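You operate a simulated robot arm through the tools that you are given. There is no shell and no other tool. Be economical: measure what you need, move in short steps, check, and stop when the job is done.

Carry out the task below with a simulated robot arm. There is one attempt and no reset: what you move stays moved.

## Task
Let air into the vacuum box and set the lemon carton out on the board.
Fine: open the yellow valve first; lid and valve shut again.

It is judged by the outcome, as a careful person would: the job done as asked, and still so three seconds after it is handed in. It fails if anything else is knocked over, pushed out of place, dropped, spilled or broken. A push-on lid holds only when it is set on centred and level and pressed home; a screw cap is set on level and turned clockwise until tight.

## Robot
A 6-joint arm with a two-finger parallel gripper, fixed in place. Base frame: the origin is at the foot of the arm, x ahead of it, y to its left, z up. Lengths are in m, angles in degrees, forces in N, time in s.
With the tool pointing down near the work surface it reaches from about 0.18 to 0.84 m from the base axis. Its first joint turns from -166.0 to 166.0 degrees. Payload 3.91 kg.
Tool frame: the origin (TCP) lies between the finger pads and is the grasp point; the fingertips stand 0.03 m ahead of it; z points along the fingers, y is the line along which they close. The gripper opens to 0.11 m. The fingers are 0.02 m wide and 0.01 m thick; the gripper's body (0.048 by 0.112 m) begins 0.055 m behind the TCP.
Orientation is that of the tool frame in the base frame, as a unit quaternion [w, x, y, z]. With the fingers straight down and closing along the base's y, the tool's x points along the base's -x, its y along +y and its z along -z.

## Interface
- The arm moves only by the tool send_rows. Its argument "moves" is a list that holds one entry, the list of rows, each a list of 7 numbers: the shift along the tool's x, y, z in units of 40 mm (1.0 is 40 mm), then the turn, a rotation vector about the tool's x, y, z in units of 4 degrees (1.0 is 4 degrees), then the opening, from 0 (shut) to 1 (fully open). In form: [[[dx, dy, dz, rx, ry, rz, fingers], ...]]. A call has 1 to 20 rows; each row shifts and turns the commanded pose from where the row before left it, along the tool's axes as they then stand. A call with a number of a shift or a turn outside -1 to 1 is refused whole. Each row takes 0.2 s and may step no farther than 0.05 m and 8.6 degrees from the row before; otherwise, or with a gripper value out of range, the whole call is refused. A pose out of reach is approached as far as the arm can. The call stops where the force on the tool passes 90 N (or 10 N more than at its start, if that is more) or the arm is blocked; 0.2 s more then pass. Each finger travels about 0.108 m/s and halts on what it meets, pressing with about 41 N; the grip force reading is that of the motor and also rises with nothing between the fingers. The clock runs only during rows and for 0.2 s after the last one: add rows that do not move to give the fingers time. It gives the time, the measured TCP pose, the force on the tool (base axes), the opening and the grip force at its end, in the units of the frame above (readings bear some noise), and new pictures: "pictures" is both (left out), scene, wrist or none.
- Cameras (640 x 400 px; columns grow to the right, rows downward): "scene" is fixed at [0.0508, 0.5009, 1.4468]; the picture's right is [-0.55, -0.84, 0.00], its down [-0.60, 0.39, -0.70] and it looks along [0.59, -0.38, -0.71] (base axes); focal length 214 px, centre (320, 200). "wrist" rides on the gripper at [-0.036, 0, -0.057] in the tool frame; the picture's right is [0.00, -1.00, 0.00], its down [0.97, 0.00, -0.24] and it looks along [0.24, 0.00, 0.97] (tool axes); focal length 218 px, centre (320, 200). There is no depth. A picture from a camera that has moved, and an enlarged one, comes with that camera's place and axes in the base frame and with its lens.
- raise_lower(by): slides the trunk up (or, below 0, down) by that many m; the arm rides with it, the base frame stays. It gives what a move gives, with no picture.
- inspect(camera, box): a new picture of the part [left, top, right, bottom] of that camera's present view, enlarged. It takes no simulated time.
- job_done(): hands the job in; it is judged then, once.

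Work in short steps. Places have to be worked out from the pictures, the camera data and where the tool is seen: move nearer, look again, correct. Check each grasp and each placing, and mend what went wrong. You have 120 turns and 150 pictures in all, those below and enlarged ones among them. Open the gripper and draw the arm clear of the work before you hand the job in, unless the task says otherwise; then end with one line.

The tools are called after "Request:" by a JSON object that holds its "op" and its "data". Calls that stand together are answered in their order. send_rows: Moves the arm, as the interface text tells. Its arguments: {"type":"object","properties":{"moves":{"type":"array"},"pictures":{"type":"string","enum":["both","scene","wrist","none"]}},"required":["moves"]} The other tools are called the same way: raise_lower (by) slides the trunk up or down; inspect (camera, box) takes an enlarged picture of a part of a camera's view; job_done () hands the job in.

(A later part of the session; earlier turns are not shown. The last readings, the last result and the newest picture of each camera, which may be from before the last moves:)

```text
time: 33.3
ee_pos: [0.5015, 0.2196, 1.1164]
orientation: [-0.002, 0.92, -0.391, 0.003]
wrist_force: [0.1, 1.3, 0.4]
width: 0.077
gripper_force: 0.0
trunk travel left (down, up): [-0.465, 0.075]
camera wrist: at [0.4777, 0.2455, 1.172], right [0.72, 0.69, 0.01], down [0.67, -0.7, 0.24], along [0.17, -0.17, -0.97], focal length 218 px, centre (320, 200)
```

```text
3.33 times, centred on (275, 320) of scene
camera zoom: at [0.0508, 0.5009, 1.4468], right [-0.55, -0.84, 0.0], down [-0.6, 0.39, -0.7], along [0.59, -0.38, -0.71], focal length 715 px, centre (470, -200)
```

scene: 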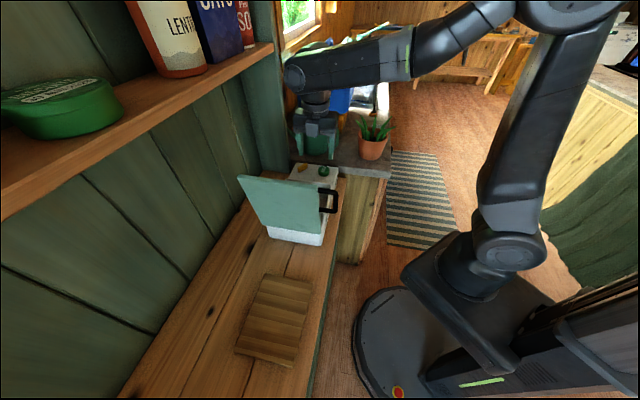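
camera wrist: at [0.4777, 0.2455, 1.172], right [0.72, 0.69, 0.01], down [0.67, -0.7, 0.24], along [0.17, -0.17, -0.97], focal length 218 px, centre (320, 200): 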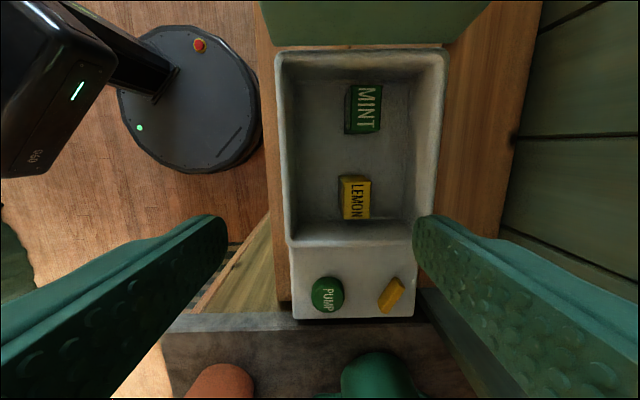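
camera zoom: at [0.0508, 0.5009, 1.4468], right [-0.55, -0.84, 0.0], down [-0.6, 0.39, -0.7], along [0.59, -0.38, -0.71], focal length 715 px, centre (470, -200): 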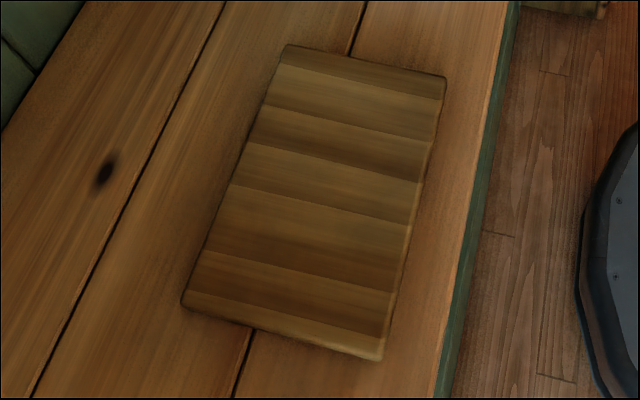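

Request:
{"op": "inspect", "data": {"camera": "wrist", "box": [320, 150, 400, 230]}}

```text
5.00 times, centred on (360, 190) of wrist
camera zoom: at [0.4777, 0.2455, 1.172], right [0.72, 0.69, 0.01], down [0.67, -0.7, 0.24], along [0.17, -0.17, -0.97], focal length 1091 px, centre (120, 250)
```

zoom: 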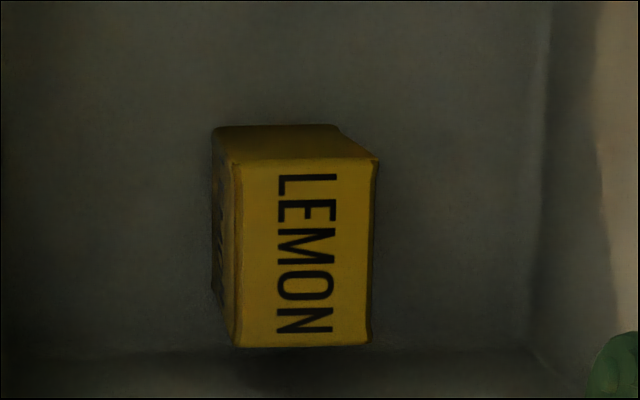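

The lemon carton is upright, about 36 x 49 x 66 mm with its top at z≈0.896, and aligned with the gripper. I'll move over it and descend partway to check.

Request:
{"op": "send_rows", "data": {"moves": [[[0.43, -0.6, 0, 0, 0, 0, 0.65], [0.42, -0.6, 0, 0, 0, 0, 0.65], [0, 0, 1, 0, 0, 0, 0.65], [0, 0, 1, 0, 0, 0, 0.65], [0, 0, 1, 0, 0, 0, 0.65]]], "pictures": "wrist"}}

```text
time: 34.5
ee_pos: [0.5619, 0.23, 0.9985]
orientation: [-0.004, 0.92, -0.392, 0.004]
wrist_force: [0.7, -1.0, -0.6]
width: 0.0718
gripper_force: 0.1
trunk travel left (down, up): [-0.465, 0.075]
camera wrist: at [0.5374, 0.2562, 1.0543], right [0.72, 0.69, 0.01], down [0.67, -0.7, 0.24], along [0.17, -0.17, -0.97], focal length 218 px, centre (320, 200)
```

wrist: 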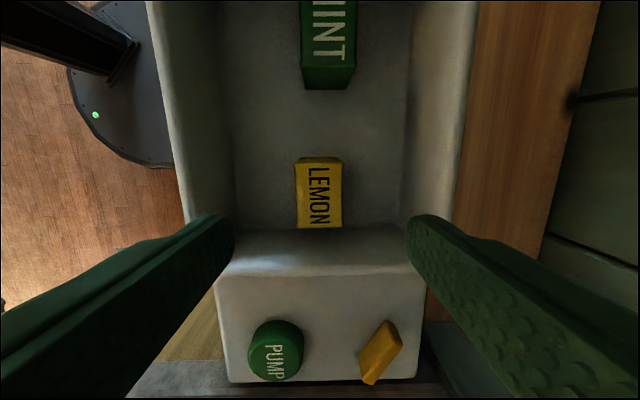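

It is centred. I'll descend to z≈0.88 and check.

Request:
{"op": "send_rows", "data": {"moves": [[[0, 0, 1, 0, 0, 0, 0.65], [0, 0, 1, 0, 0, 0, 0.65], [0, 0, 0.95, 0, 0, 0, 0.65]]], "pictures": "wrist"}}

```text
time: 35.3
ee_pos: [0.5626, 0.2292, 0.8812]
orientation: [-0.003, 0.92, -0.391, 0.004]
wrist_force: [0.4, 0.2, -1.1]
width: 0.0714
gripper_force: 0.0
trunk travel left (down, up): [-0.465, 0.075]
camera wrist: at [0.5374, 0.2546, 0.9364], right [0.72, 0.69, 0.01], down [0.67, -0.7, 0.24], along [0.18, -0.17, -0.97], focal length 218 px, centre (320, 200)
```

wrist: 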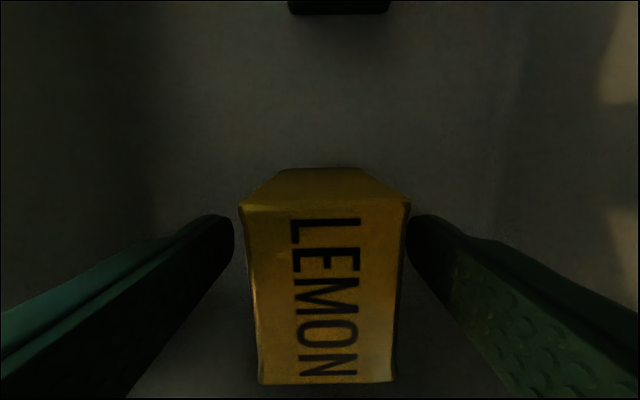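

The carton is between the fingers. I'll close and lift 1 cm to check the grip.

Request:
{"op": "send_rows", "data": {"moves": [[[0, 0, 0, 0, 0, 0, 0.25], [0, 0, 0, 0, 0, 0, 0.25], [0, 0, -0.3, 0, 0, 0, 0.25]]], "pictures": "wrist"}}

```text
time: 36.1
ee_pos: [0.5624, 0.2289, 0.8922]
orientation: [-0.004, 0.92, -0.391, 0.003]
wrist_force: [-0.4, 0.7, -0.6]
width: 0.039
gripper_force: 41.3
trunk travel left (down, up): [-0.465, 0.075]
camera wrist: at [0.5377, 0.2542, 0.9485], right [0.72, 0.69, 0.01], down [0.67, -0.7, 0.24], along [0.17, -0.17, -0.97], focal length 218 px, centre (320, 200)
```

wrist: 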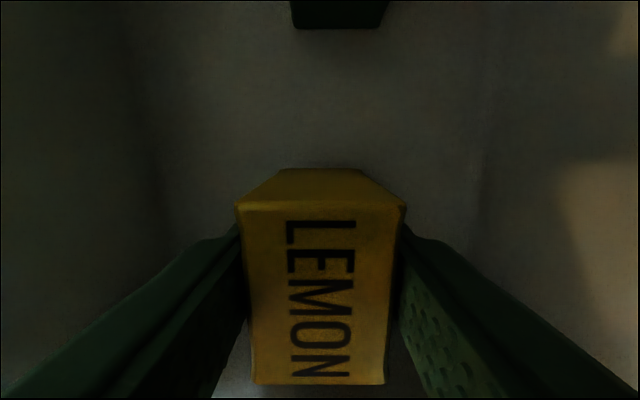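

The carton is held (39 mm). I'll lift it clear and bring it out to the front side, clear of lid and handle.

Request:
{"op": "send_rows", "data": {"moves": [[[0, 0, -0.95, 0, 0, 0, 0.25], [0, 0, -0.95, 0, 0, 0, 0.25], [0, 0, -0.95, 0, 0, 0, 0.25], [0, 0, -0.95, 0, 0, 0, 0.25], [0, 0, -0.95, 0, 0, 0, 0.25], [0, 0, -0.95, 0, 0, 0, 0.25], [0, 0.975, 0, 0, 0, 0, 0.25], [0, 0.975, 0, 0, 0, 0, 0.25], [0, 0.975, 0, 0, 0, 0, 0.25], [0, 0.975, 0, 0, 0, 0, 0.25], [0, 0.975, 0, 0, 0, 0, 0.25], [0, 0.975, 0, 0, 0, 0, 0.25]]]}}

```text
time: 38.7
ee_pos: [0.3908, 0.0691, 1.1149]
orientation: [-0.003, 0.92, -0.392, 0.003]
wrist_force: [0.7, -0.8, 0.0]
width: 0.0392
gripper_force: 41.0
trunk travel left (down, up): [-0.465, 0.075]
camera wrist: at [0.3655, 0.0948, 1.1726], right [0.72, 0.69, 0.01], down [0.67, -0.7, 0.24], along [0.18, -0.17, -0.97], focal length 218 px, centre (320, 200)
```

scene: 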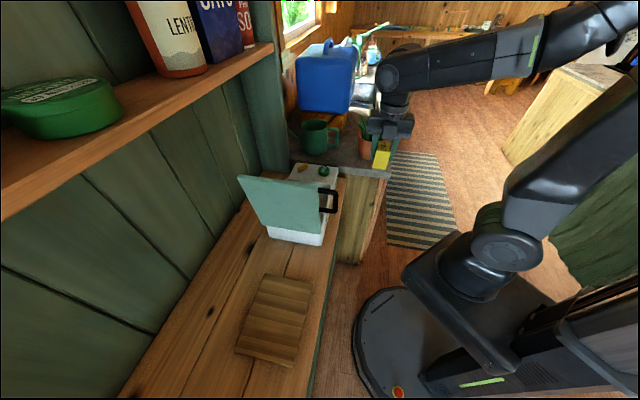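
wrist: 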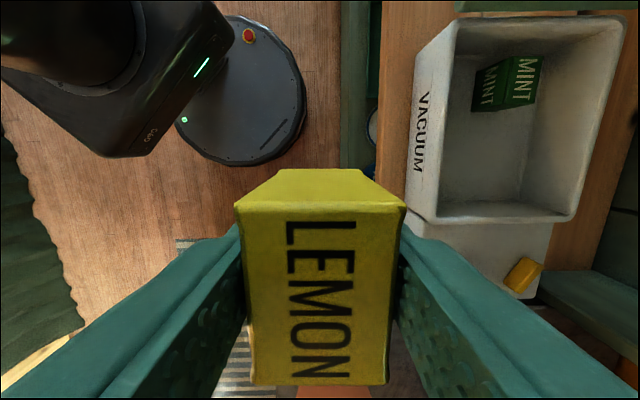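

The carton is out with the mint carton undisturbed. I'll carry it around the front of the lid toward the board.

Request:
{"op": "send_rows", "data": {"moves": [[[-0.985, 0, 0, 0, 0, 0, 0.25], [-0.985, 0, 0, 0, 0, 0, 0.25], [-0.985, 0, 0, 0, 0, 0, 0.25], [-0.985, 0, 0, 0, 0, 0, 0.25], [-0.985, 0, 0, 0, 0, 0, 0.25], [-0.985, 0, 0, 0, 0, 0, 0.25], [-0.985, 0, 0, 0, 0, 0, 0.25], [-0.985, 0, 0, 0, 0, 0, 0.25], [-0.985, 0, 0, 0, 0, 0, 0.25], [-0.985, 0, 0, 0, 0, 0, 0.25]]]}}

```text
time: 40.9
ee_pos: [0.1154, 0.3491, 1.1159]
orientation: [-0.002, 0.92, -0.393, 0.004]
wrist_force: [0.4, 0.2, -1.2]
width: 0.0391
gripper_force: 41.1
trunk travel left (down, up): [-0.465, 0.075]
camera wrist: at [0.0909, 0.3757, 1.1718], right [0.72, 0.69, 0.01], down [0.67, -0.7, 0.24], along [0.18, -0.17, -0.97], focal length 218 px, centre (320, 200)
```

scene: 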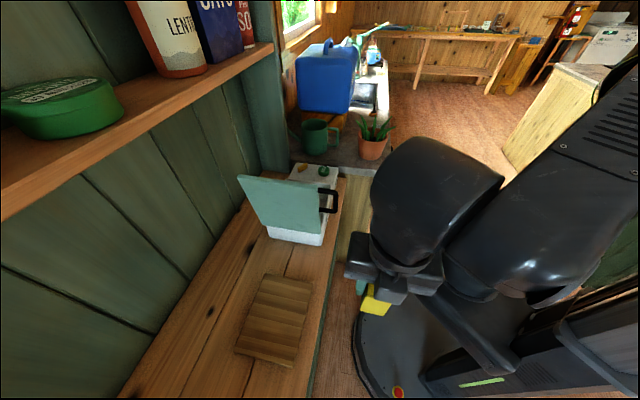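
wrist: 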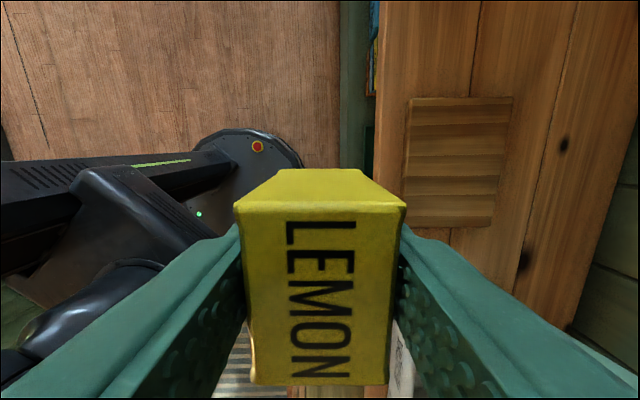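

The board centre is about 0.21 m toward the wall from here. I'll descend to z≈0.95, then move over the board.

Request:
{"op": "send_rows", "data": {"moves": [[[0, 0, 0.8, 0, 0, 0, 0.25], [0, 0, 0.8, 0, 0, 0, 0.25], [0, 0, 0.8, 0, 0, 0, 0.25], [0, 0, 0.8, 0, 0, 0, 0.25], [0, 0, 0.8, 0, 0, 0, 0.25], [-0.05, -0.975, 0, 0, 0, 0, 0.25], [-0.05, -0.975, 0, 0, 0, 0, 0.25], [-0.05, -0.975, 0, 0, 0, 0, 0.25], [-0.05, -0.975, 0, 0, 0, 0, 0.25], [-0.05, -0.975, 0, 0, 0, 0, 0.25]]]}}

```text
time: 43.1
ee_pos: [0.2497, 0.4932, 0.9581]
orientation: [-0.004, 0.92, -0.391, 0.003]
wrist_force: [0.4, -0.4, -1.5]
width: 0.0394
gripper_force: 41.3
trunk travel left (down, up): [-0.465, 0.075]
camera wrist: at [0.2254, 0.5201, 1.0135], right [0.72, 0.69, 0.01], down [0.67, -0.7, 0.24], along [0.17, -0.17, -0.97], focal length 218 px, centre (320, 200)
```

scene: 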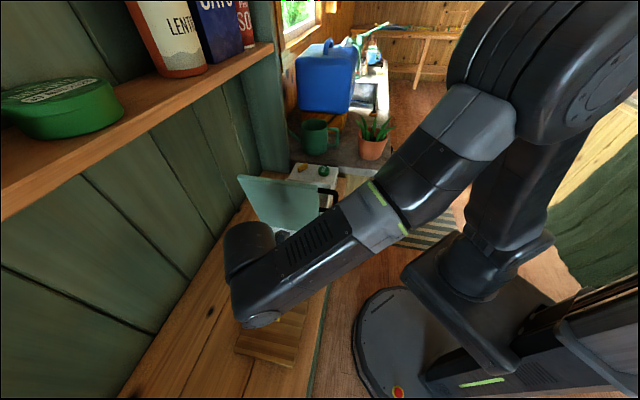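
wrist: 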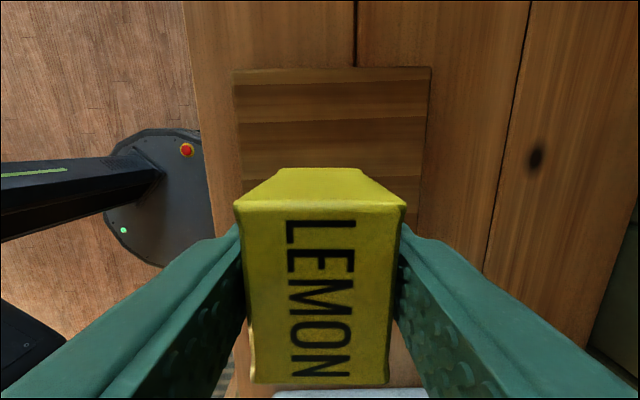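

The carton is over the middle of the board. I'll lower it, taking small steps near the surface.

Request:
{"op": "send_rows", "data": {"moves": [[[0, 0, 0.6, 0, 0, 0, 0.25], [0, 0, 0.6, 0, 0, 0, 0.25], [0, 0, 0.15, 0, 0, 0, 0.25]]], "pictures": "wrist"}}

Request:
{"op": "inspect", "data": {"camera": "scene", "box": [200, 200, 340, 380]}}

```text
time: 43.9
ee_pos: [0.2541, 0.4933, 0.9059]
orientation: [-0.004, 0.92, -0.392, 0.003]
wrist_force: [-0.2, 0.3, -0.9]
width: 0.0389
gripper_force: 41.2
trunk travel left (down, up): [-0.465, 0.075]
camera wrist: at [0.2292, 0.5193, 0.9612], right [0.72, 0.69, 0.01], down [0.67, -0.7, 0.24], along [0.18, -0.17, -0.97], focal length 218 px, centre (320, 200)
```

wrist: 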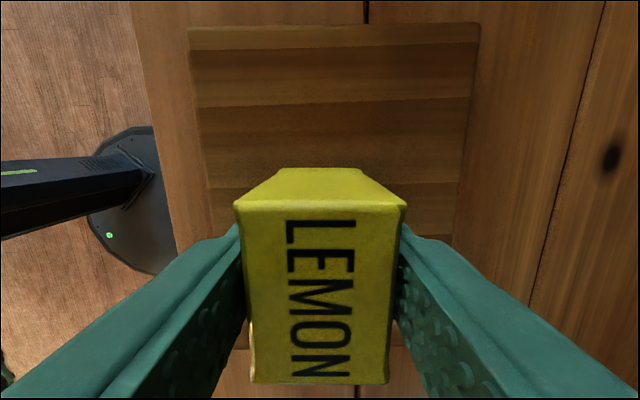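

```text
2.22 times, centred on (270, 290) of scene
camera zoom: at [0.0508, 0.5009, 1.4468], right [-0.55, -0.84, 0.0], down [-0.6, 0.39, -0.7], along [0.59, -0.38, -0.71], focal length 477 px, centre (431, 0)
```

zoom: 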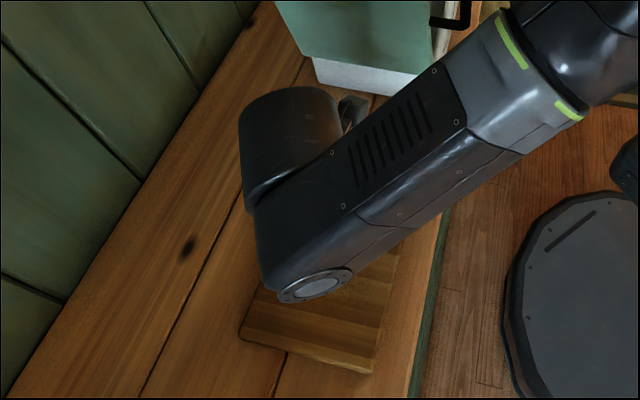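

No contact yet. I'll continue down in 4 mm steps.

Request:
{"op": "send_rows", "data": {"moves": [[[0, 0, 0.1, 0, 0, 0, 0.25], [0, 0, 0.1, 0, 0, 0, 0.25], [0, 0, 0.05, 0, 0, 0, 0.25]]], "pictures": "none"}}

```text
time: 44.7
ee_pos: [0.2538, 0.4927, 0.8943]
orientation: [-0.004, 0.92, -0.392, 0.003]
wrist_force: [0.3, 0.2, -0.6]
width: 0.0389
gripper_force: 40.5
trunk travel left (down, up): [-0.465, 0.075]
```

Request:
{"op": "send_rows", "data": {"moves": [[[0, 0, 0.05, 0, 0, 0, 0.25], [0, 0, 0.05, 0, 0, 0, 0.25]]], "pictures": "wrist"}}

```text
time: 45.3
ee_pos: [0.2547, 0.4943, 0.8891]
orientation: [-0.004, 0.92, -0.391, 0.003]
wrist_force: [0.1, -0.5, -0.2]
width: 0.0393
gripper_force: 40.9
trunk travel left (down, up): [-0.465, 0.075]
camera wrist: at [0.2297, 0.5197, 0.9456], right [0.72, 0.69, 0.01], down [0.67, -0.7, 0.24], along [0.18, -0.17, -0.97], focal length 218 px, centre (320, 200)
```

wrist: 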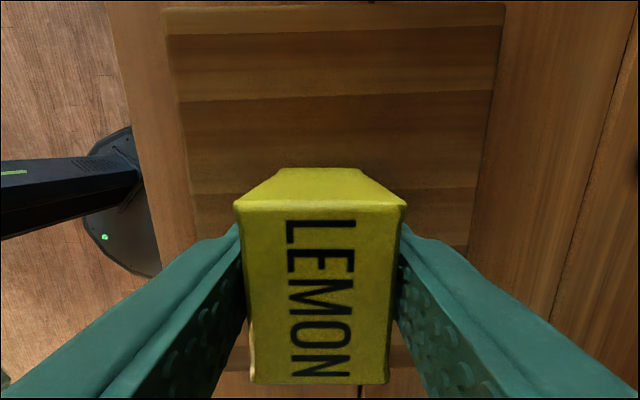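

Still free. I'll continue with 2 mm steps until there is contact.

Request:
{"op": "send_rows", "data": {"moves": [[[0, 0, 0.05, 0, 0, 0, 0.25], [0, 0, 0.05, 0, 0, 0, 0.25]]], "pictures": "none"}}

```text
time: 45.9
ee_pos: [0.2564, 0.4957, 0.885]
orientation: [-0.003, 0.92, -0.393, 0.003]
wrist_force: [-0.2, -0.9, 0.0]
width: 0.0392
gripper_force: 40.9
trunk travel left (down, up): [-0.465, 0.075]
```

Request:
{"op": "send_rows", "data": {"moves": [[[0, 0, 0.05, 0, 0, 0, 0.25], [0, 0, 0.04, 0, 0, 0, 0.25]]], "pictures": "wrist"}}

```text
time: 46.5
ee_pos: [0.2538, 0.4933, 0.8843]
orientation: [-0.006, 0.92, -0.392, 0.004]
wrist_force: [2.1, -0.2, 24.8]
width: 0.0392
gripper_force: 41.3
trunk travel left (down, up): [-0.465, 0.075]
camera wrist: at [0.2299, 0.5197, 0.9412], right [0.72, 0.69, 0.01], down [0.67, -0.7, 0.24], along [0.18, -0.17, -0.97], focal length 218 px, centre (320, 200)
```

wrist: 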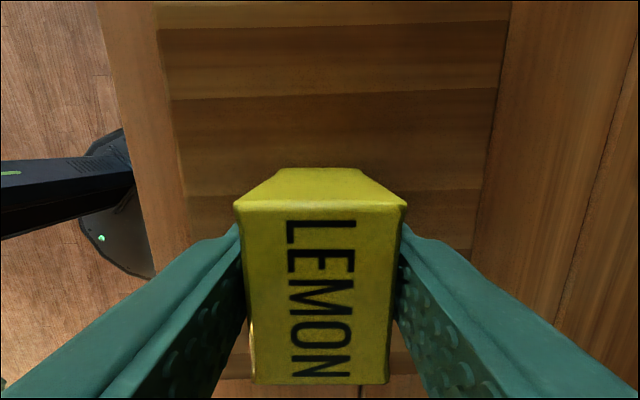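

Contact at 25 N, so the carton is on the board. I'll relieve the push slightly, open and rise.

Request:
{"op": "send_rows", "data": {"moves": [[[0, 0, -0.04, 0, 0, 0, 0.25], [0, 0, 0, 0, 0, 0, 0.5], [0, 0, 0, 0, 0, 0, 0.65], [0, 0, -0.5, 0, 0, 0, 0.65], [0, 0, -0.9, 0, 0, 0, 0.65], [0, 0, -0.9, 0, 0, 0, 0.65]]]}}

```text
time: 47.9
ee_pos: [0.2524, 0.4927, 0.9774]
orientation: [-0.004, 0.92, -0.392, 0.004]
wrist_force: [0.2, -0.5, 0.3]
width: 0.0712
gripper_force: 0.0
trunk travel left (down, up): [-0.465, 0.075]
camera wrist: at [0.2274, 0.5188, 1.0323], right [0.72, 0.69, 0.01], down [0.67, -0.7, 0.24], along [0.18, -0.17, -0.97], focal length 218 px, centre (320, 200)
```

scene: 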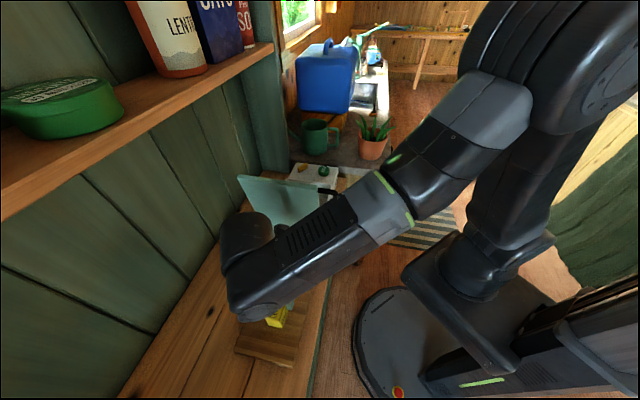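
wrist: 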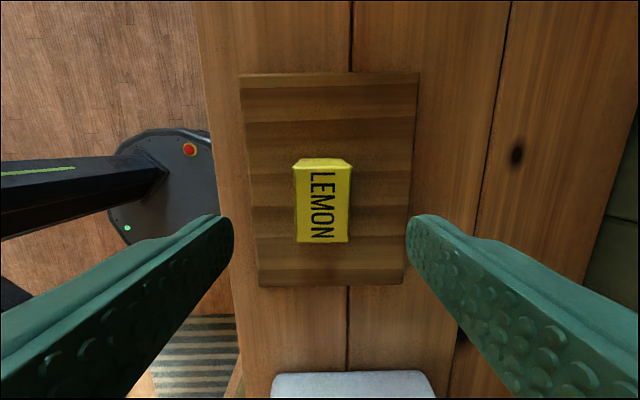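

The carton stands upright on the board. To close the lid I'll retrace the way in: move to the front, rise to handle height, then tilt the tool again.

Request:
{"op": "send_rows", "data": {"moves": [[[0, 0.77, 0, 0, 0, 0, 0.3], [0.5, 0.77, 0, 0, 0, 0, 0.3], [0.5, 0.77, 0, 0, 0, 0, 0.3], [0.5, 0.77, 0, 0, 0, 0, 0.3], [0.5, 0, -0.9, 0, 0, 0, 0.3], [0, 0, -0.95, 0, 0, 0, 0.3], [0, 0, -0.95, 0, 0, 0, 0.3]]], "pictures": "scene"}}

```text
time: 49.5
ee_pos: [0.2212, 0.3497, 1.0856]
orientation: [-0.003, 0.92, -0.391, 0.003]
wrist_force: [1.2, -0.4, 0.0]
width: 0.033
gripper_force: 0.0
trunk travel left (down, up): [-0.465, 0.075]
```

scene: 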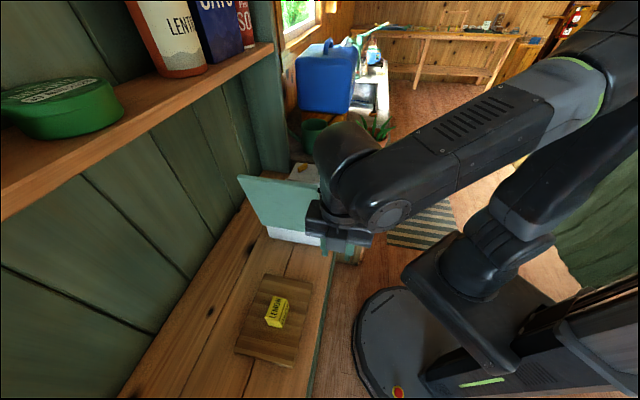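

Carton stable on the board. I'll tilt the tool toward horizontal, facing the handle.

Request:
{"op": "send_rows", "data": {"moves": [[[0, 0, 0, 0, 1, 0, 0.3], [0, 0, 0, 0, 1, 0, 0.3], [0, 0, 0, 0, 1, 0, 0.3], [0, 0, 0, 0, 1, 0, 0.3], [0, 0, 0, 0, 1, 0, 0.3], [0, 0, 0, 0, 1, 0, 0.3], [0, 0, 0, 0, 1, 0, 0.3], [0, 0, 0, 0, 1, 0, 0.3], [0, 0, 0, 0, 1, 0, 0.3], [0, 0, 0, 0, 1, 0, 0.3], [0, 0, 0, 0, 1, 0, 0.3], [0, 0, 0, 0, 1, 0, 0.3], [0, 0, 0, 0, 1, 0, 0.3], [0, 0, 0, 0, 1, 0, 0.3], [0, 0, 0, 0, 1, 0, 0.3], [0, 0, 0, 0, 1, 0, 0.3], [0, 0, 0, 0, 1, 0, 0.3], [0, 0, 0, 0, 1, 0, 0.3], [0, 0, 0, 0, 1, 0, 0.3], [0, 0, 0, 0, 1, 0, 0.3]]]}}

```text
time: 53.7
ee_pos: [0.2195, 0.3498, 1.0877]
orientation: [0.25, 0.702, -0.302, 0.595]
wrist_force: [-1.3, 0.5, 0.9]
width: 0.0331
gripper_force: 0.1
trunk travel left (down, up): [-0.465, 0.075]
camera wrist: at [0.1772, 0.3959, 1.0605], right [0.72, 0.69, 0.01], down [-0.06, 0.05, 1.0], along [0.69, -0.72, 0.07], focal length 218 px, centre (320, 200)
```

scene: 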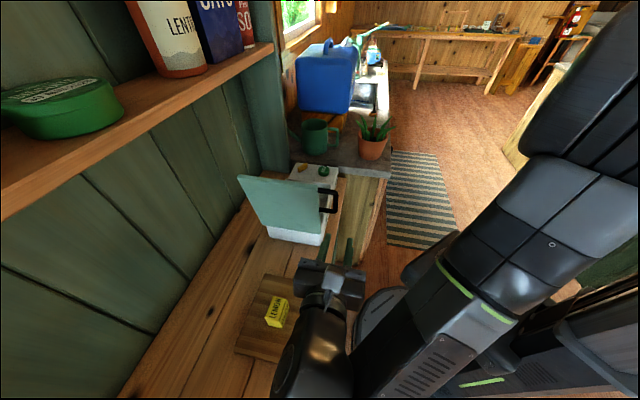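
wrist: 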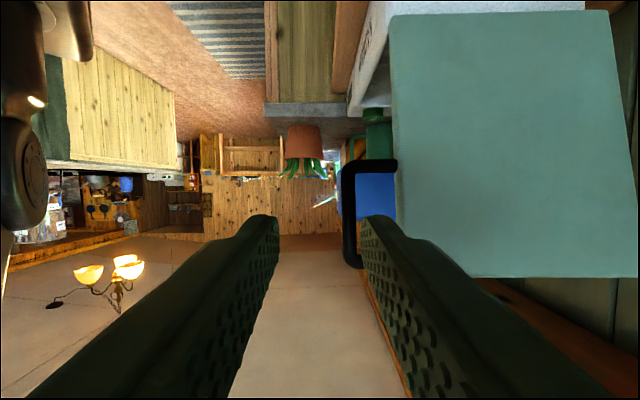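

The handle bar is about 24 mm to the side and 0.1 m ahead, at z≈1.084. I'll align and approach most of the way.

Request:
{"op": "send_rows", "data": {"moves": [[[0.1, -0.59, 0, 0, 0, 0, 0.3], [0.1, 0, 0.7, 0, 0, 0, 0.3], [0.05, 0, 0.6, 0, 0, 0, 0.3]]], "pictures": "wrist"}}

```text
time: 54.5
ee_pos: [0.271, 0.3291, 1.0886]
orientation: [0.249, 0.702, -0.302, 0.594]
wrist_force: [0.2, 0.7, 0.1]
width: 0.0329
gripper_force: 0.1
trunk travel left (down, up): [-0.465, 0.075]
camera wrist: at [0.2288, 0.3738, 1.0616], right [0.72, 0.69, 0.01], down [-0.06, 0.05, 1.0], along [0.69, -0.72, 0.07], focal length 218 px, centre (320, 200)
```

wrist: 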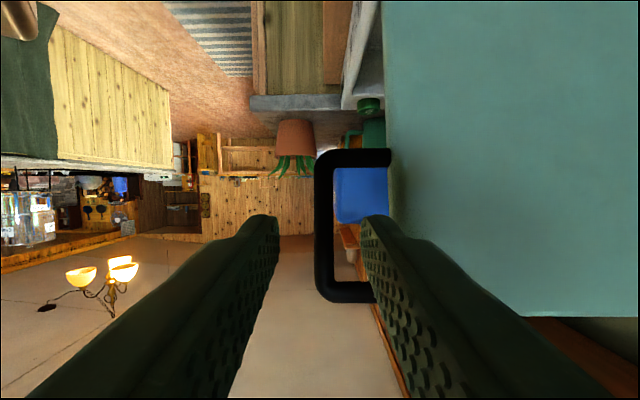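

Well lined up. I'll go forward 46 mm around the bar.

Request:
{"op": "send_rows", "data": {"moves": [[[0.03, -0.03, 0.6, 0, 0, 0, 0.3], [0.03, 0, 0.55, 0, 0, 0, 0.3]]], "pictures": "wrist"}}

```text
time: 55.1
ee_pos: [0.3057, 0.2979, 1.0828]
orientation: [0.25, 0.702, -0.302, 0.594]
wrist_force: [0.2, 0.3, -0.5]
width: 0.0327
gripper_force: 0.0
trunk travel left (down, up): [-0.465, 0.075]
camera wrist: at [0.2636, 0.3429, 1.0559], right [0.72, 0.69, 0.01], down [-0.06, 0.05, 1.0], along [0.69, -0.72, 0.07], focal length 218 px, centre (320, 200)
```

wrist: 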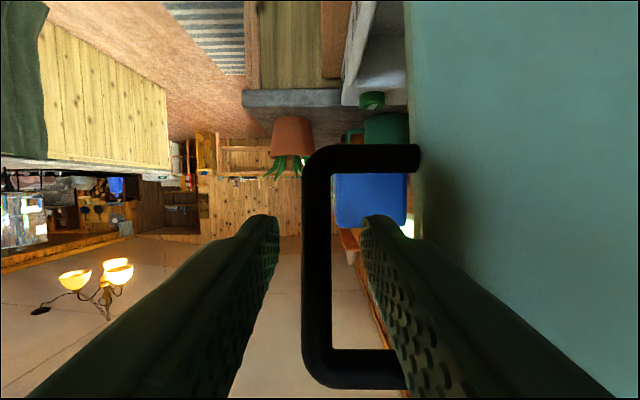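

The bar is between the pads. I'll grip it and begin lowering along the reverse arc.

Request:
{"op": "send_rows", "data": {"moves": [[[0, 0, 0, 0, 0, 0, 0], [0, 0, 0, 0, 0, 0, 0], [0.145, 0, 0.275, 0, -1, 0, 0], [0.145, 0, 0.275, 0, -1, 0, 0], [0.145, 0, 0.275, 0, -1, 0, 0], [0.145, 0, 0.275, 0, -1, 0, 0]]]}}

```text
time: 56.5
ee_pos: [0.3395, 0.2625, 1.0937]
orientation: [0.206, 0.779, -0.335, 0.489]
wrist_force: [-5.0, -6.3, -29.9]
width: 0.0112
gripper_force: 45.1
trunk travel left (down, up): [-0.465, 0.075]
camera wrist: at [0.2936, 0.3107, 1.0845], right [0.72, 0.69, 0.01], down [0.14, -0.15, 0.98], along [0.68, -0.7, -0.21], focal length 218 px, centre (320, 200)
```

scene: 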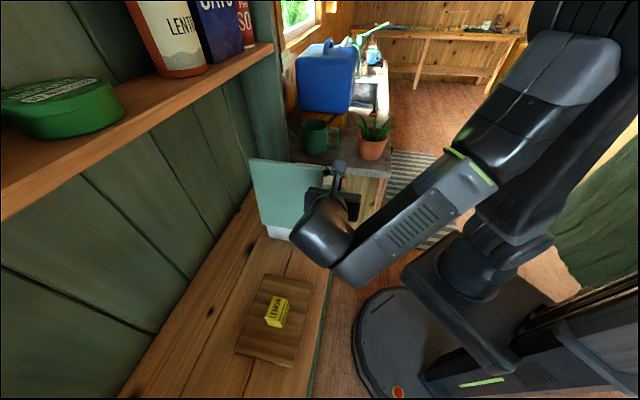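
wrist: 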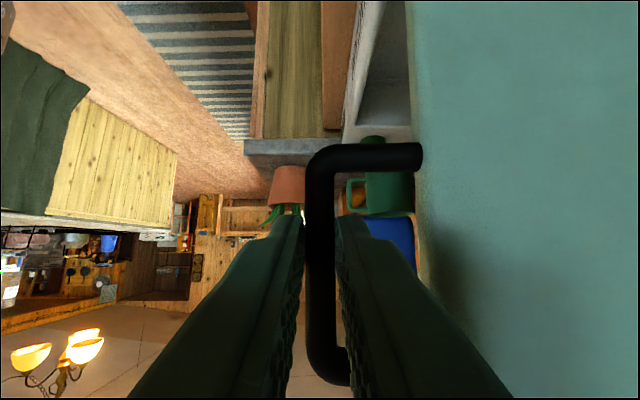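

The lid is following. I'll trim the radius by about 3 mm and continue.

Request:
{"op": "send_rows", "data": {"moves": [[[0.08, 0, 0.31, 0, -1, 0, 0], [0.145, 0, 0.275, 0, -1, 0, 0], [0.145, 0, 0.275, 0, -1, 0, 0], [0.145, 0, 0.275, 0, -1, 0, 0], [0.145, 0, 0.275, 0, -1, 0, 0], [0.145, 0, 0.275, 0, -1, 0, 0], [0.145, 0, 0.275, 0, -1, 0, 0]]], "pictures": "scene"}}

```text
time: 58.1
ee_pos: [0.3996, 0.2008, 1.0766]
orientation: [0.116, 0.875, -0.373, 0.287]
wrist_force: [15.3, 1.7, 24.9]
width: 0.0116
gripper_force: 45.2
trunk travel left (down, up): [-0.465, 0.075]
```

scene: 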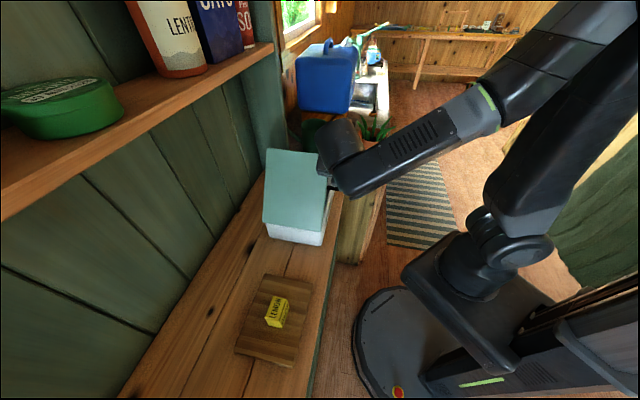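

The TCP coincides with the opening path at about 58°. I'll continue down.

Request:
{"op": "send_rows", "data": {"moves": [[[0.145, 0, 0.275, 0, -1, 0, 0], [0.145, 0, 0.275, 0, -1, 0, 0], [0.145, 0, 0.275, 0, -1, 0, 0], [0.145, 0, 0.275, 0, -1, 0, 0], [0.145, 0, 0.275, 0, -1, 0, 0], [0.145, 0, 0.275, 0, -1, 0, 0], [0.145, 0, 0.275, 0, -1, 0, 0]]]}}

```text
time: 59.7
ee_pos: [0.4494, 0.1532, 1.021]
orientation: [0.025, 0.918, -0.39, 0.066]
wrist_force: [20.5, 3.6, -1.6]
width: 0.0115
gripper_force: 44.8
trunk travel left (down, up): [-0.465, 0.075]
camera wrist: at [0.4184, 0.1839, 1.0717], right [0.72, 0.69, 0.01], down [0.64, -0.67, 0.38], along [0.26, -0.27, -0.93], focal length 218 px, centre (320, 200)
```

scene: 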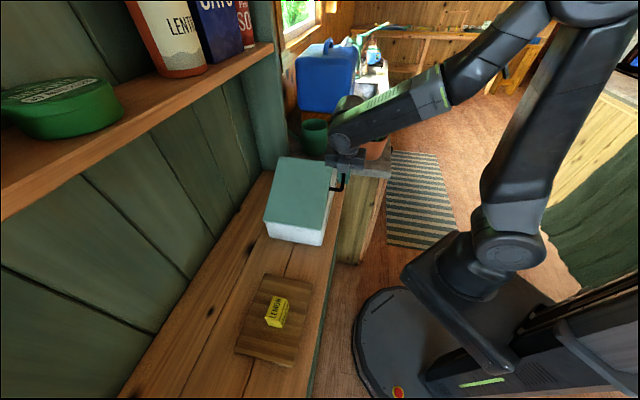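
wrist: 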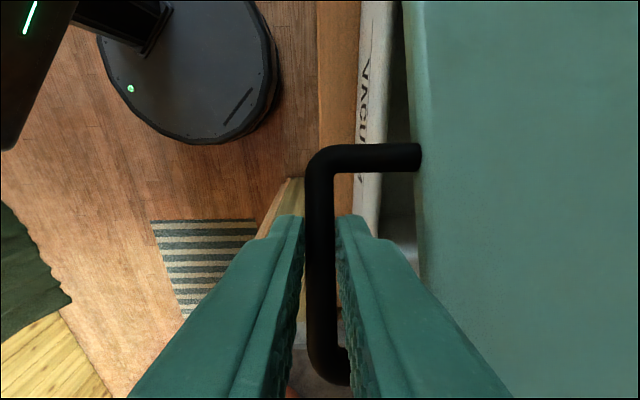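

The lid is at about 28°. I'll continue the arc to almost closed.

Request:
{"op": "send_rows", "data": {"moves": [[[0.145, 0, 0.275, 0, -1, 0, 0], [0.145, 0, 0.275, 0, -1, 0, 0], [0.145, 0, 0.275, 0, -1, 0, 0], [0.145, 0, 0.275, 0, -1, 0, 0], [0.145, 0, 0.275, 0, -1, 0, 0]]]}}

Request:
{"op": "inspect", "data": {"camera": "scene", "box": [250, 150, 370, 250]}}

```text
time: 60.9
ee_pos: [0.4675, 0.1334, 0.9667]
orientation: [-0.043, 0.915, -0.389, -0.094]
wrist_force: [14.7, 10.2, -4.2]
width: 0.0119
gripper_force: 45.2
trunk travel left (down, up): [-0.465, 0.075]
camera wrist: at [0.4524, 0.1491, 1.0287], right [0.72, 0.69, 0.01], down [0.69, -0.72, 0.04], along [0.03, -0.02, -1.0], focal length 218 px, centre (320, 200)
```

scene: 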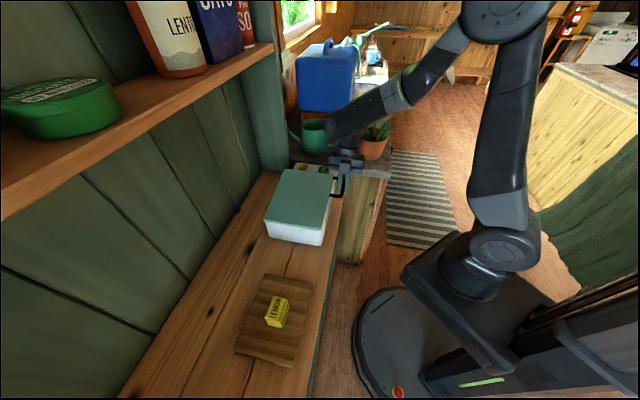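
wrist: 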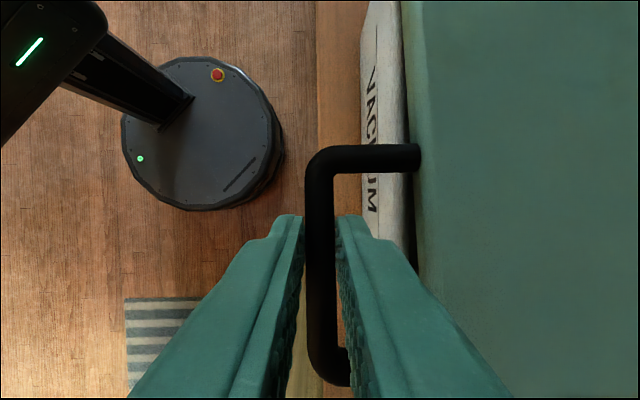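

```text
4.00 times, centred on (310, 200) of scene
camera zoom: at [0.0508, 0.5009, 1.4468], right [-0.55, -0.84, 0.0], down [-0.6, 0.39, -0.7], along [0.59, -0.38, -0.71], focal length 858 px, centre (360, 200)
```

zoom: 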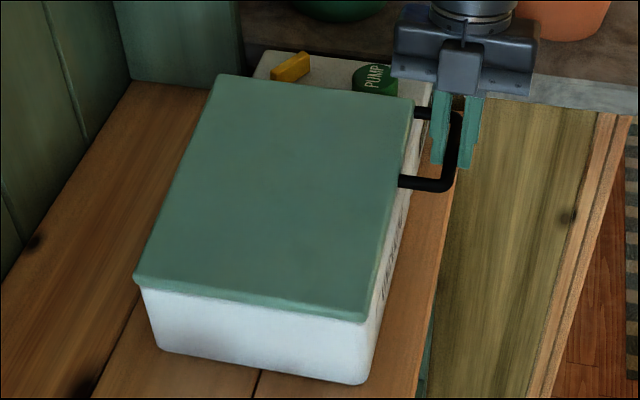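

The lid is about 8° from closed. Two more arc rows, then down until it seats.

Request:
{"op": "send_rows", "data": {"moves": [[[0.145, 0, 0.275, 0, -1, 0, 0], [0.1, 0, 0.275, 0, -0.7, 0, 0], [0.05, 0, 0.15, 0, 0, 0, 0]]], "pictures": "wrist"}}

Request:
{"op": "inspect", "data": {"camera": "scene", "box": [250, 150, 370, 250]}}

```text
time: 61.7
ee_pos: [0.472, 0.1286, 0.9407]
orientation: [-0.068, 0.909, -0.386, -0.144]
wrist_force: [19.3, 10.1, 32.6]
width: 0.0117
gripper_force: 45.5
trunk travel left (down, up): [-0.465, 0.075]
camera wrist: at [0.4606, 0.1397, 1.0048], right [0.72, 0.69, 0.01], down [0.69, -0.72, -0.08], along [-0.05, 0.07, -1.0], focal length 218 px, centre (320, 200)
```

wrist: 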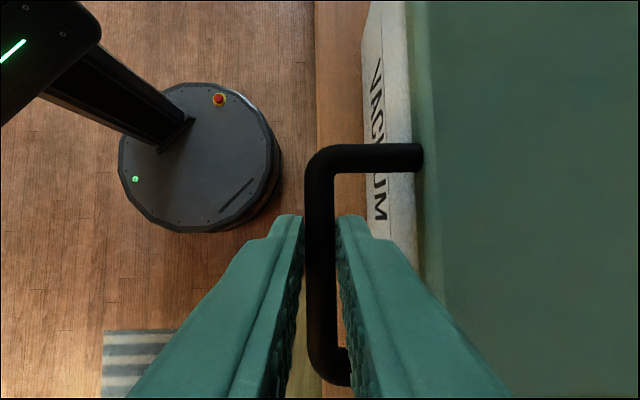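

```text
4.00 times, centred on (310, 200) of scene
camera zoom: at [0.0508, 0.5009, 1.4468], right [-0.55, -0.84, 0.0], down [-0.6, 0.39, -0.7], along [0.59, -0.38, -0.71], focal length 858 px, centre (360, 200)
```

zoom: 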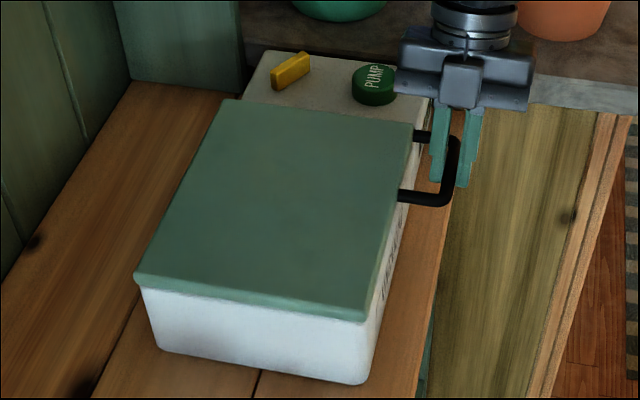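

Force is rising as the lid seats; its back corner is at about its original place. I'll press slightly more.

Request:
{"op": "send_rows", "data": {"moves": [[[0, 0, 0.1, 0, 0, 0, 0], [0, 0, 0.08, 0, 0, 0, 0]]], "pictures": "none"}}

Request:
{"op": "inspect", "data": {"camera": "scene", "box": [250, 150, 370, 250]}}

```text
time: 62.3
ee_pos: [0.47, 0.1306, 0.9331]
orientation: [-0.068, 0.909, -0.385, -0.146]
wrist_force: [23.3, 4.5, 29.6]
width: 0.0116
gripper_force: 44.8
trunk travel left (down, up): [-0.465, 0.075]
```

```text
4.00 times, centred on (310, 200) of scene
camera zoom: at [0.0508, 0.5009, 1.4468], right [-0.55, -0.84, 0.0], down [-0.6, 0.39, -0.7], along [0.59, -0.38, -0.71], focal length 858 px, centre (360, 200)
```

zoom: 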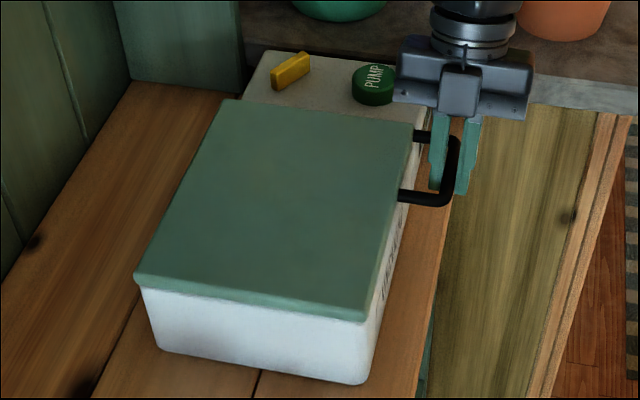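

The fingers slid on the bar while the lid stayed put, so it seems seated. I'll release, rise, and compare with the first view.

Request:
{"op": "send_rows", "data": {"moves": [[[0, 0, 0, 0, 0, 0, 0.3], [0, 0, 0, 0, 0, 0, 0.3], [0, 0, -0.8, 0, 0, 0, 0.3], [0, 0, -1, 0, 1, 0, 0.3], [0, 0, 0, 0, 1, 0, 0.3], [0, 0, 0, 0, 1, 0, 0.3], [0, 0, 0, 0, 1, 0, 0.3], [0, 0, 0, 0, 0.5, 0, 0.3]]], "pictures": "wrist"}}

Request:
{"op": "inspect", "data": {"camera": "scene", "box": [220, 140, 380, 260]}}

```text
time: 64.1
ee_pos: [0.4838, 0.1124, 0.9996]
orientation: [-0.006, 0.92, -0.393, -0.003]
wrist_force: [0.2, -1.4, 0.5]
width: 0.033
gripper_force: 0.0
trunk travel left (down, up): [-0.465, 0.075]
camera wrist: at [0.4592, 0.1375, 1.0559], right [0.72, 0.69, 0.01], down [0.67, -0.7, 0.23], along [0.17, -0.16, -0.97], focal length 218 px, centre (320, 200)
```

wrist: 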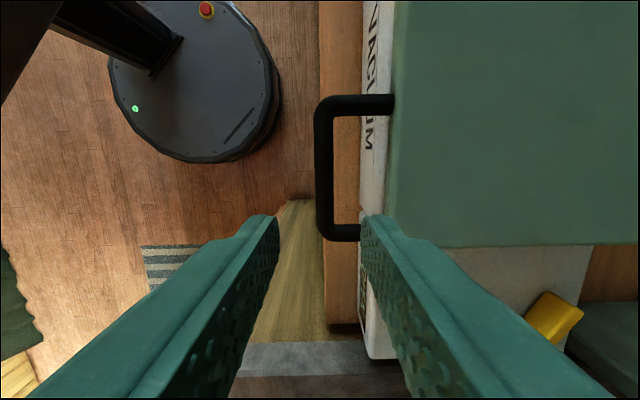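

```text
3.33 times, centred on (300, 200) of scene
camera zoom: at [0.0508, 0.5009, 1.4468], right [-0.55, -0.84, 0.0], down [-0.6, 0.39, -0.7], along [0.59, -0.38, -0.71], focal length 715 px, centre (387, 200)
```

zoom: 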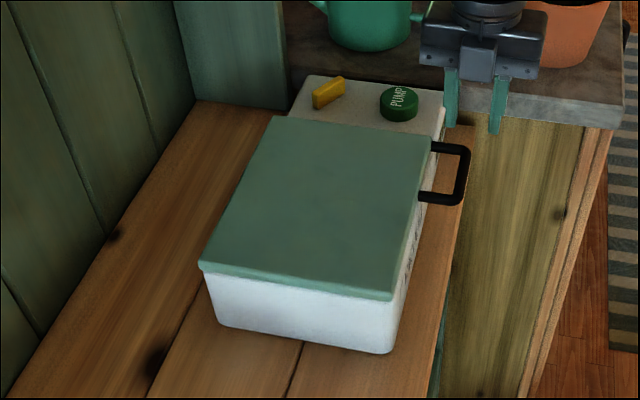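

The view is identical to the start, so the lid is shut and the box has not moved. Now to close the valve: I'll move above it with the gripper turned to match the bar.

Request:
{"op": "send_rows", "data": {"moves": [[[0.542, -0.948, 0, 0, 0, 0, 0.6], [0.542, -0.948, 0, 0, 0, 0, 0.6], [0.542, -0.948, 0, 0, 0, 0, 0.6], [0.542, -0.948, 0, 0, 0, 0, 0.6], [0.542, -0.948, 0, 0, 0, 0, 0.6], [0, 0, 0, 0, 0, 1, 0.6], [0, 0, 0, 0, 0, 1, 0.6], [0, 0, 0, 0, 0, 1, 0.6], [0, 0, 0, 0, 0, 1, 0.6], [0, 0, 0, 0, 0, 1, 0.6], [0, 0, 0, 0, 0, 1, 0.6]]], "pictures": "wrist"}}

```text
time: 66.5
ee_pos: [0.6955, 0.1654, 0.9996]
orientation: [-0.005, 0.818, -0.575, -0.003]
wrist_force: [-0.6, -0.9, 0.7]
width: 0.0663
gripper_force: 0.1
trunk travel left (down, up): [-0.465, 0.075]
camera wrist: at [0.6835, 0.1994, 1.0561], right [0.94, 0.34, 0.0], down [0.33, -0.92, 0.23], along [0.08, -0.21, -0.97], focal length 218 px, centre (320, 200)
```

wrist: 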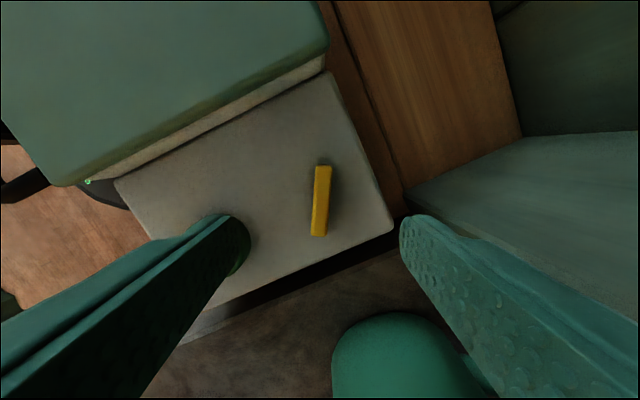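

Aligned to within about 4°. I'll correct that, descend and grip the bar.

Request:
{"op": "send_rows", "data": {"moves": [[[0, 0, 0.6, 0, 0, 0.9, 0.5], [0, 0, 0.65, 0, 0, 0, 0.5], [0, 0, 0.62, 0, 0, 0, 0.5], [0, 0, 0, 0, 0, 0, 0.1], [0, 0, 0, 0, 0, 0, 0], [0, 0, 0, 0, 0, 0, 0]]], "pictures": "wrist"}}

```text
time: 67.9
ee_pos: [0.6965, 0.1644, 0.9254]
orientation: [-0.006, 0.8, -0.601, -0.004]
wrist_force: [18.3, 4.7, 3.9]
width: 0.0115
gripper_force: 44.9
trunk travel left (down, up): [-0.465, 0.075]
camera wrist: at [0.687, 0.1995, 0.9817], right [0.96, 0.28, 0.01], down [0.27, -0.94, 0.23], along [0.07, -0.22, -0.97], focal length 218 px, centre (320, 200)
```

wrist: 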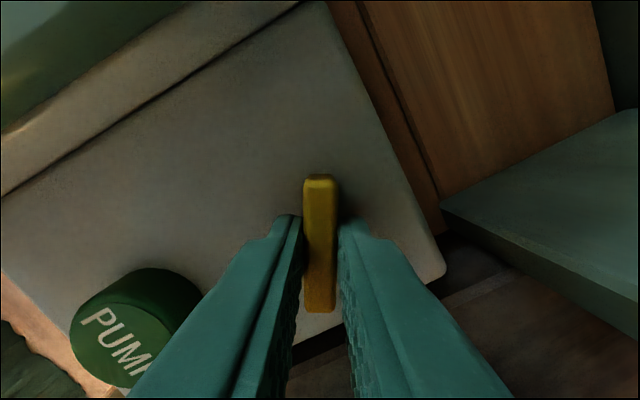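

Gripped. I'll turn it clockwise about 62° back to closed.

Request:
{"op": "send_rows", "data": {"moves": [[[0, 0, 0, 0, 0, 1, 0], [0, 0, 0, 0, 0, 1, 0], [0, 0, 0, 0, 0, 1, 0], [0, 0, 0, 0, 0, 1, 0], [0, 0, 0, 0, 0, 1, 0], [0, 0, 0, 0, 0, 1, 0], [0, 0, 0, 0, 0, 1, 0], [0, 0, 0, 0, 0, 1, 0], [0, 0, 0, 0, 0, 1, 0], [0, 0, 0, 0, 0, 1, 0], [0, 0, 0, 0, 0, 1, 0], [0, 0, 0, 0, 0, 1, 0], [0, 0, 0, 0, 0, 1, 0], [0, 0, 0, 0, 0, 1, 0], [0, 0, 0, 0, 0, 1, 0], [0, 0, 0, 0, 0, 0.8, 0]]], "pictures": "wrist"}}

```text
time: 71.3
ee_pos: [0.6959, 0.1652, 0.9248]
orientation: [0.001, -0.367, 0.93, 0.007]
wrist_force: [22.8, -12.1, 11.8]
width: 0.0121
gripper_force: 45.3
trunk travel left (down, up): [-0.465, 0.075]
camera wrist: at [0.7233, 0.1897, 0.9814], right [0.68, -0.73, -0.01], down [-0.71, -0.67, 0.23], along [-0.18, -0.15, -0.97], focal length 218 px, centre (320, 200)
```

wrist: 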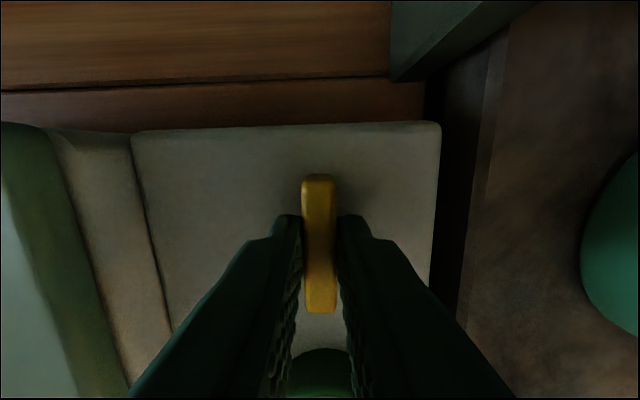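

The bar is back at its original angle with force building against the stop. I'll release and rise, then compare.

Request:
{"op": "send_rows", "data": {"moves": [[[0, 0, 0, 0, 0, 0, 0.4], [0, 0, 0, 0, 0, 0, 0.5], [0, 0, -0.9, 0, 0, 0, 0.5], [0, 0, -1, 0, 0, 0, 0.5]]], "pictures": "wrist"}}

```text
time: 72.3
ee_pos: [0.6964, 0.1663, 1.0005]
orientation: [0.001, -0.368, 0.93, 0.006]
wrist_force: [-0.1, 0.5, 0.4]
width: 0.0549
gripper_force: 0.1
trunk travel left (down, up): [-0.465, 0.075]
camera wrist: at [0.7242, 0.1902, 1.056], right [0.68, -0.73, -0.01], down [-0.71, -0.67, 0.23], along [-0.18, -0.15, -0.97], focal length 218 px, centre (320, 200)
```

wrist: 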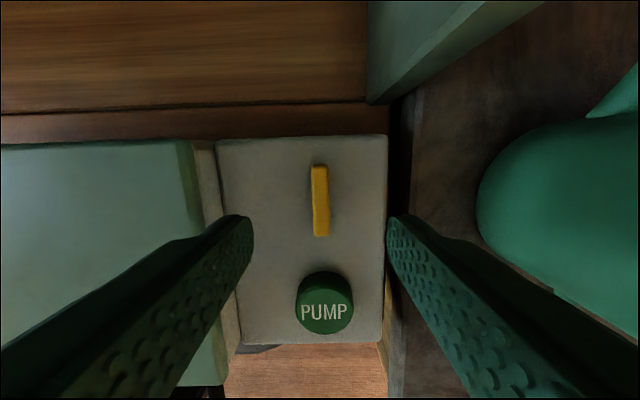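

The valve looks closed, but I'll enlarge it to check whether it is a degree or two short.

Request:
{"op": "inspect", "data": {"camera": "wrist", "box": [210, 125, 410, 250]}}

Request:
{"op": "inspect", "data": {"camera": "scene", "box": [280, 155, 360, 205]}}

```text
3.20 times, centred on (310, 188) of wrist
camera zoom: at [0.7242, 0.1902, 1.056], right [0.68, -0.73, -0.01], down [-0.71, -0.67, 0.23], along [-0.18, -0.15, -0.97], focal length 698 px, centre (352, 240)
```

zoom: 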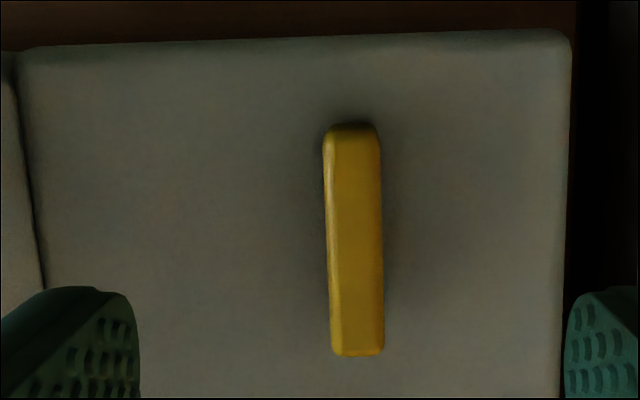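

```text
8.00 times, centred on (320, 180) of scene
camera zoom: at [0.0508, 0.5009, 1.4468], right [-0.55, -0.84, 0.0], down [-0.6, 0.39, -0.7], along [0.59, -0.38, -0.71], focal length 1716 px, centre (320, 360)
```

zoom: 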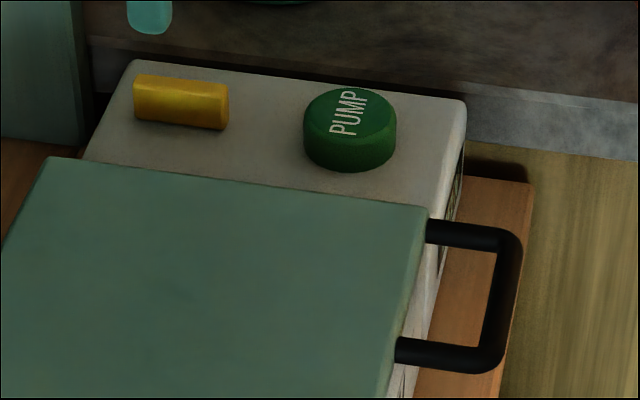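

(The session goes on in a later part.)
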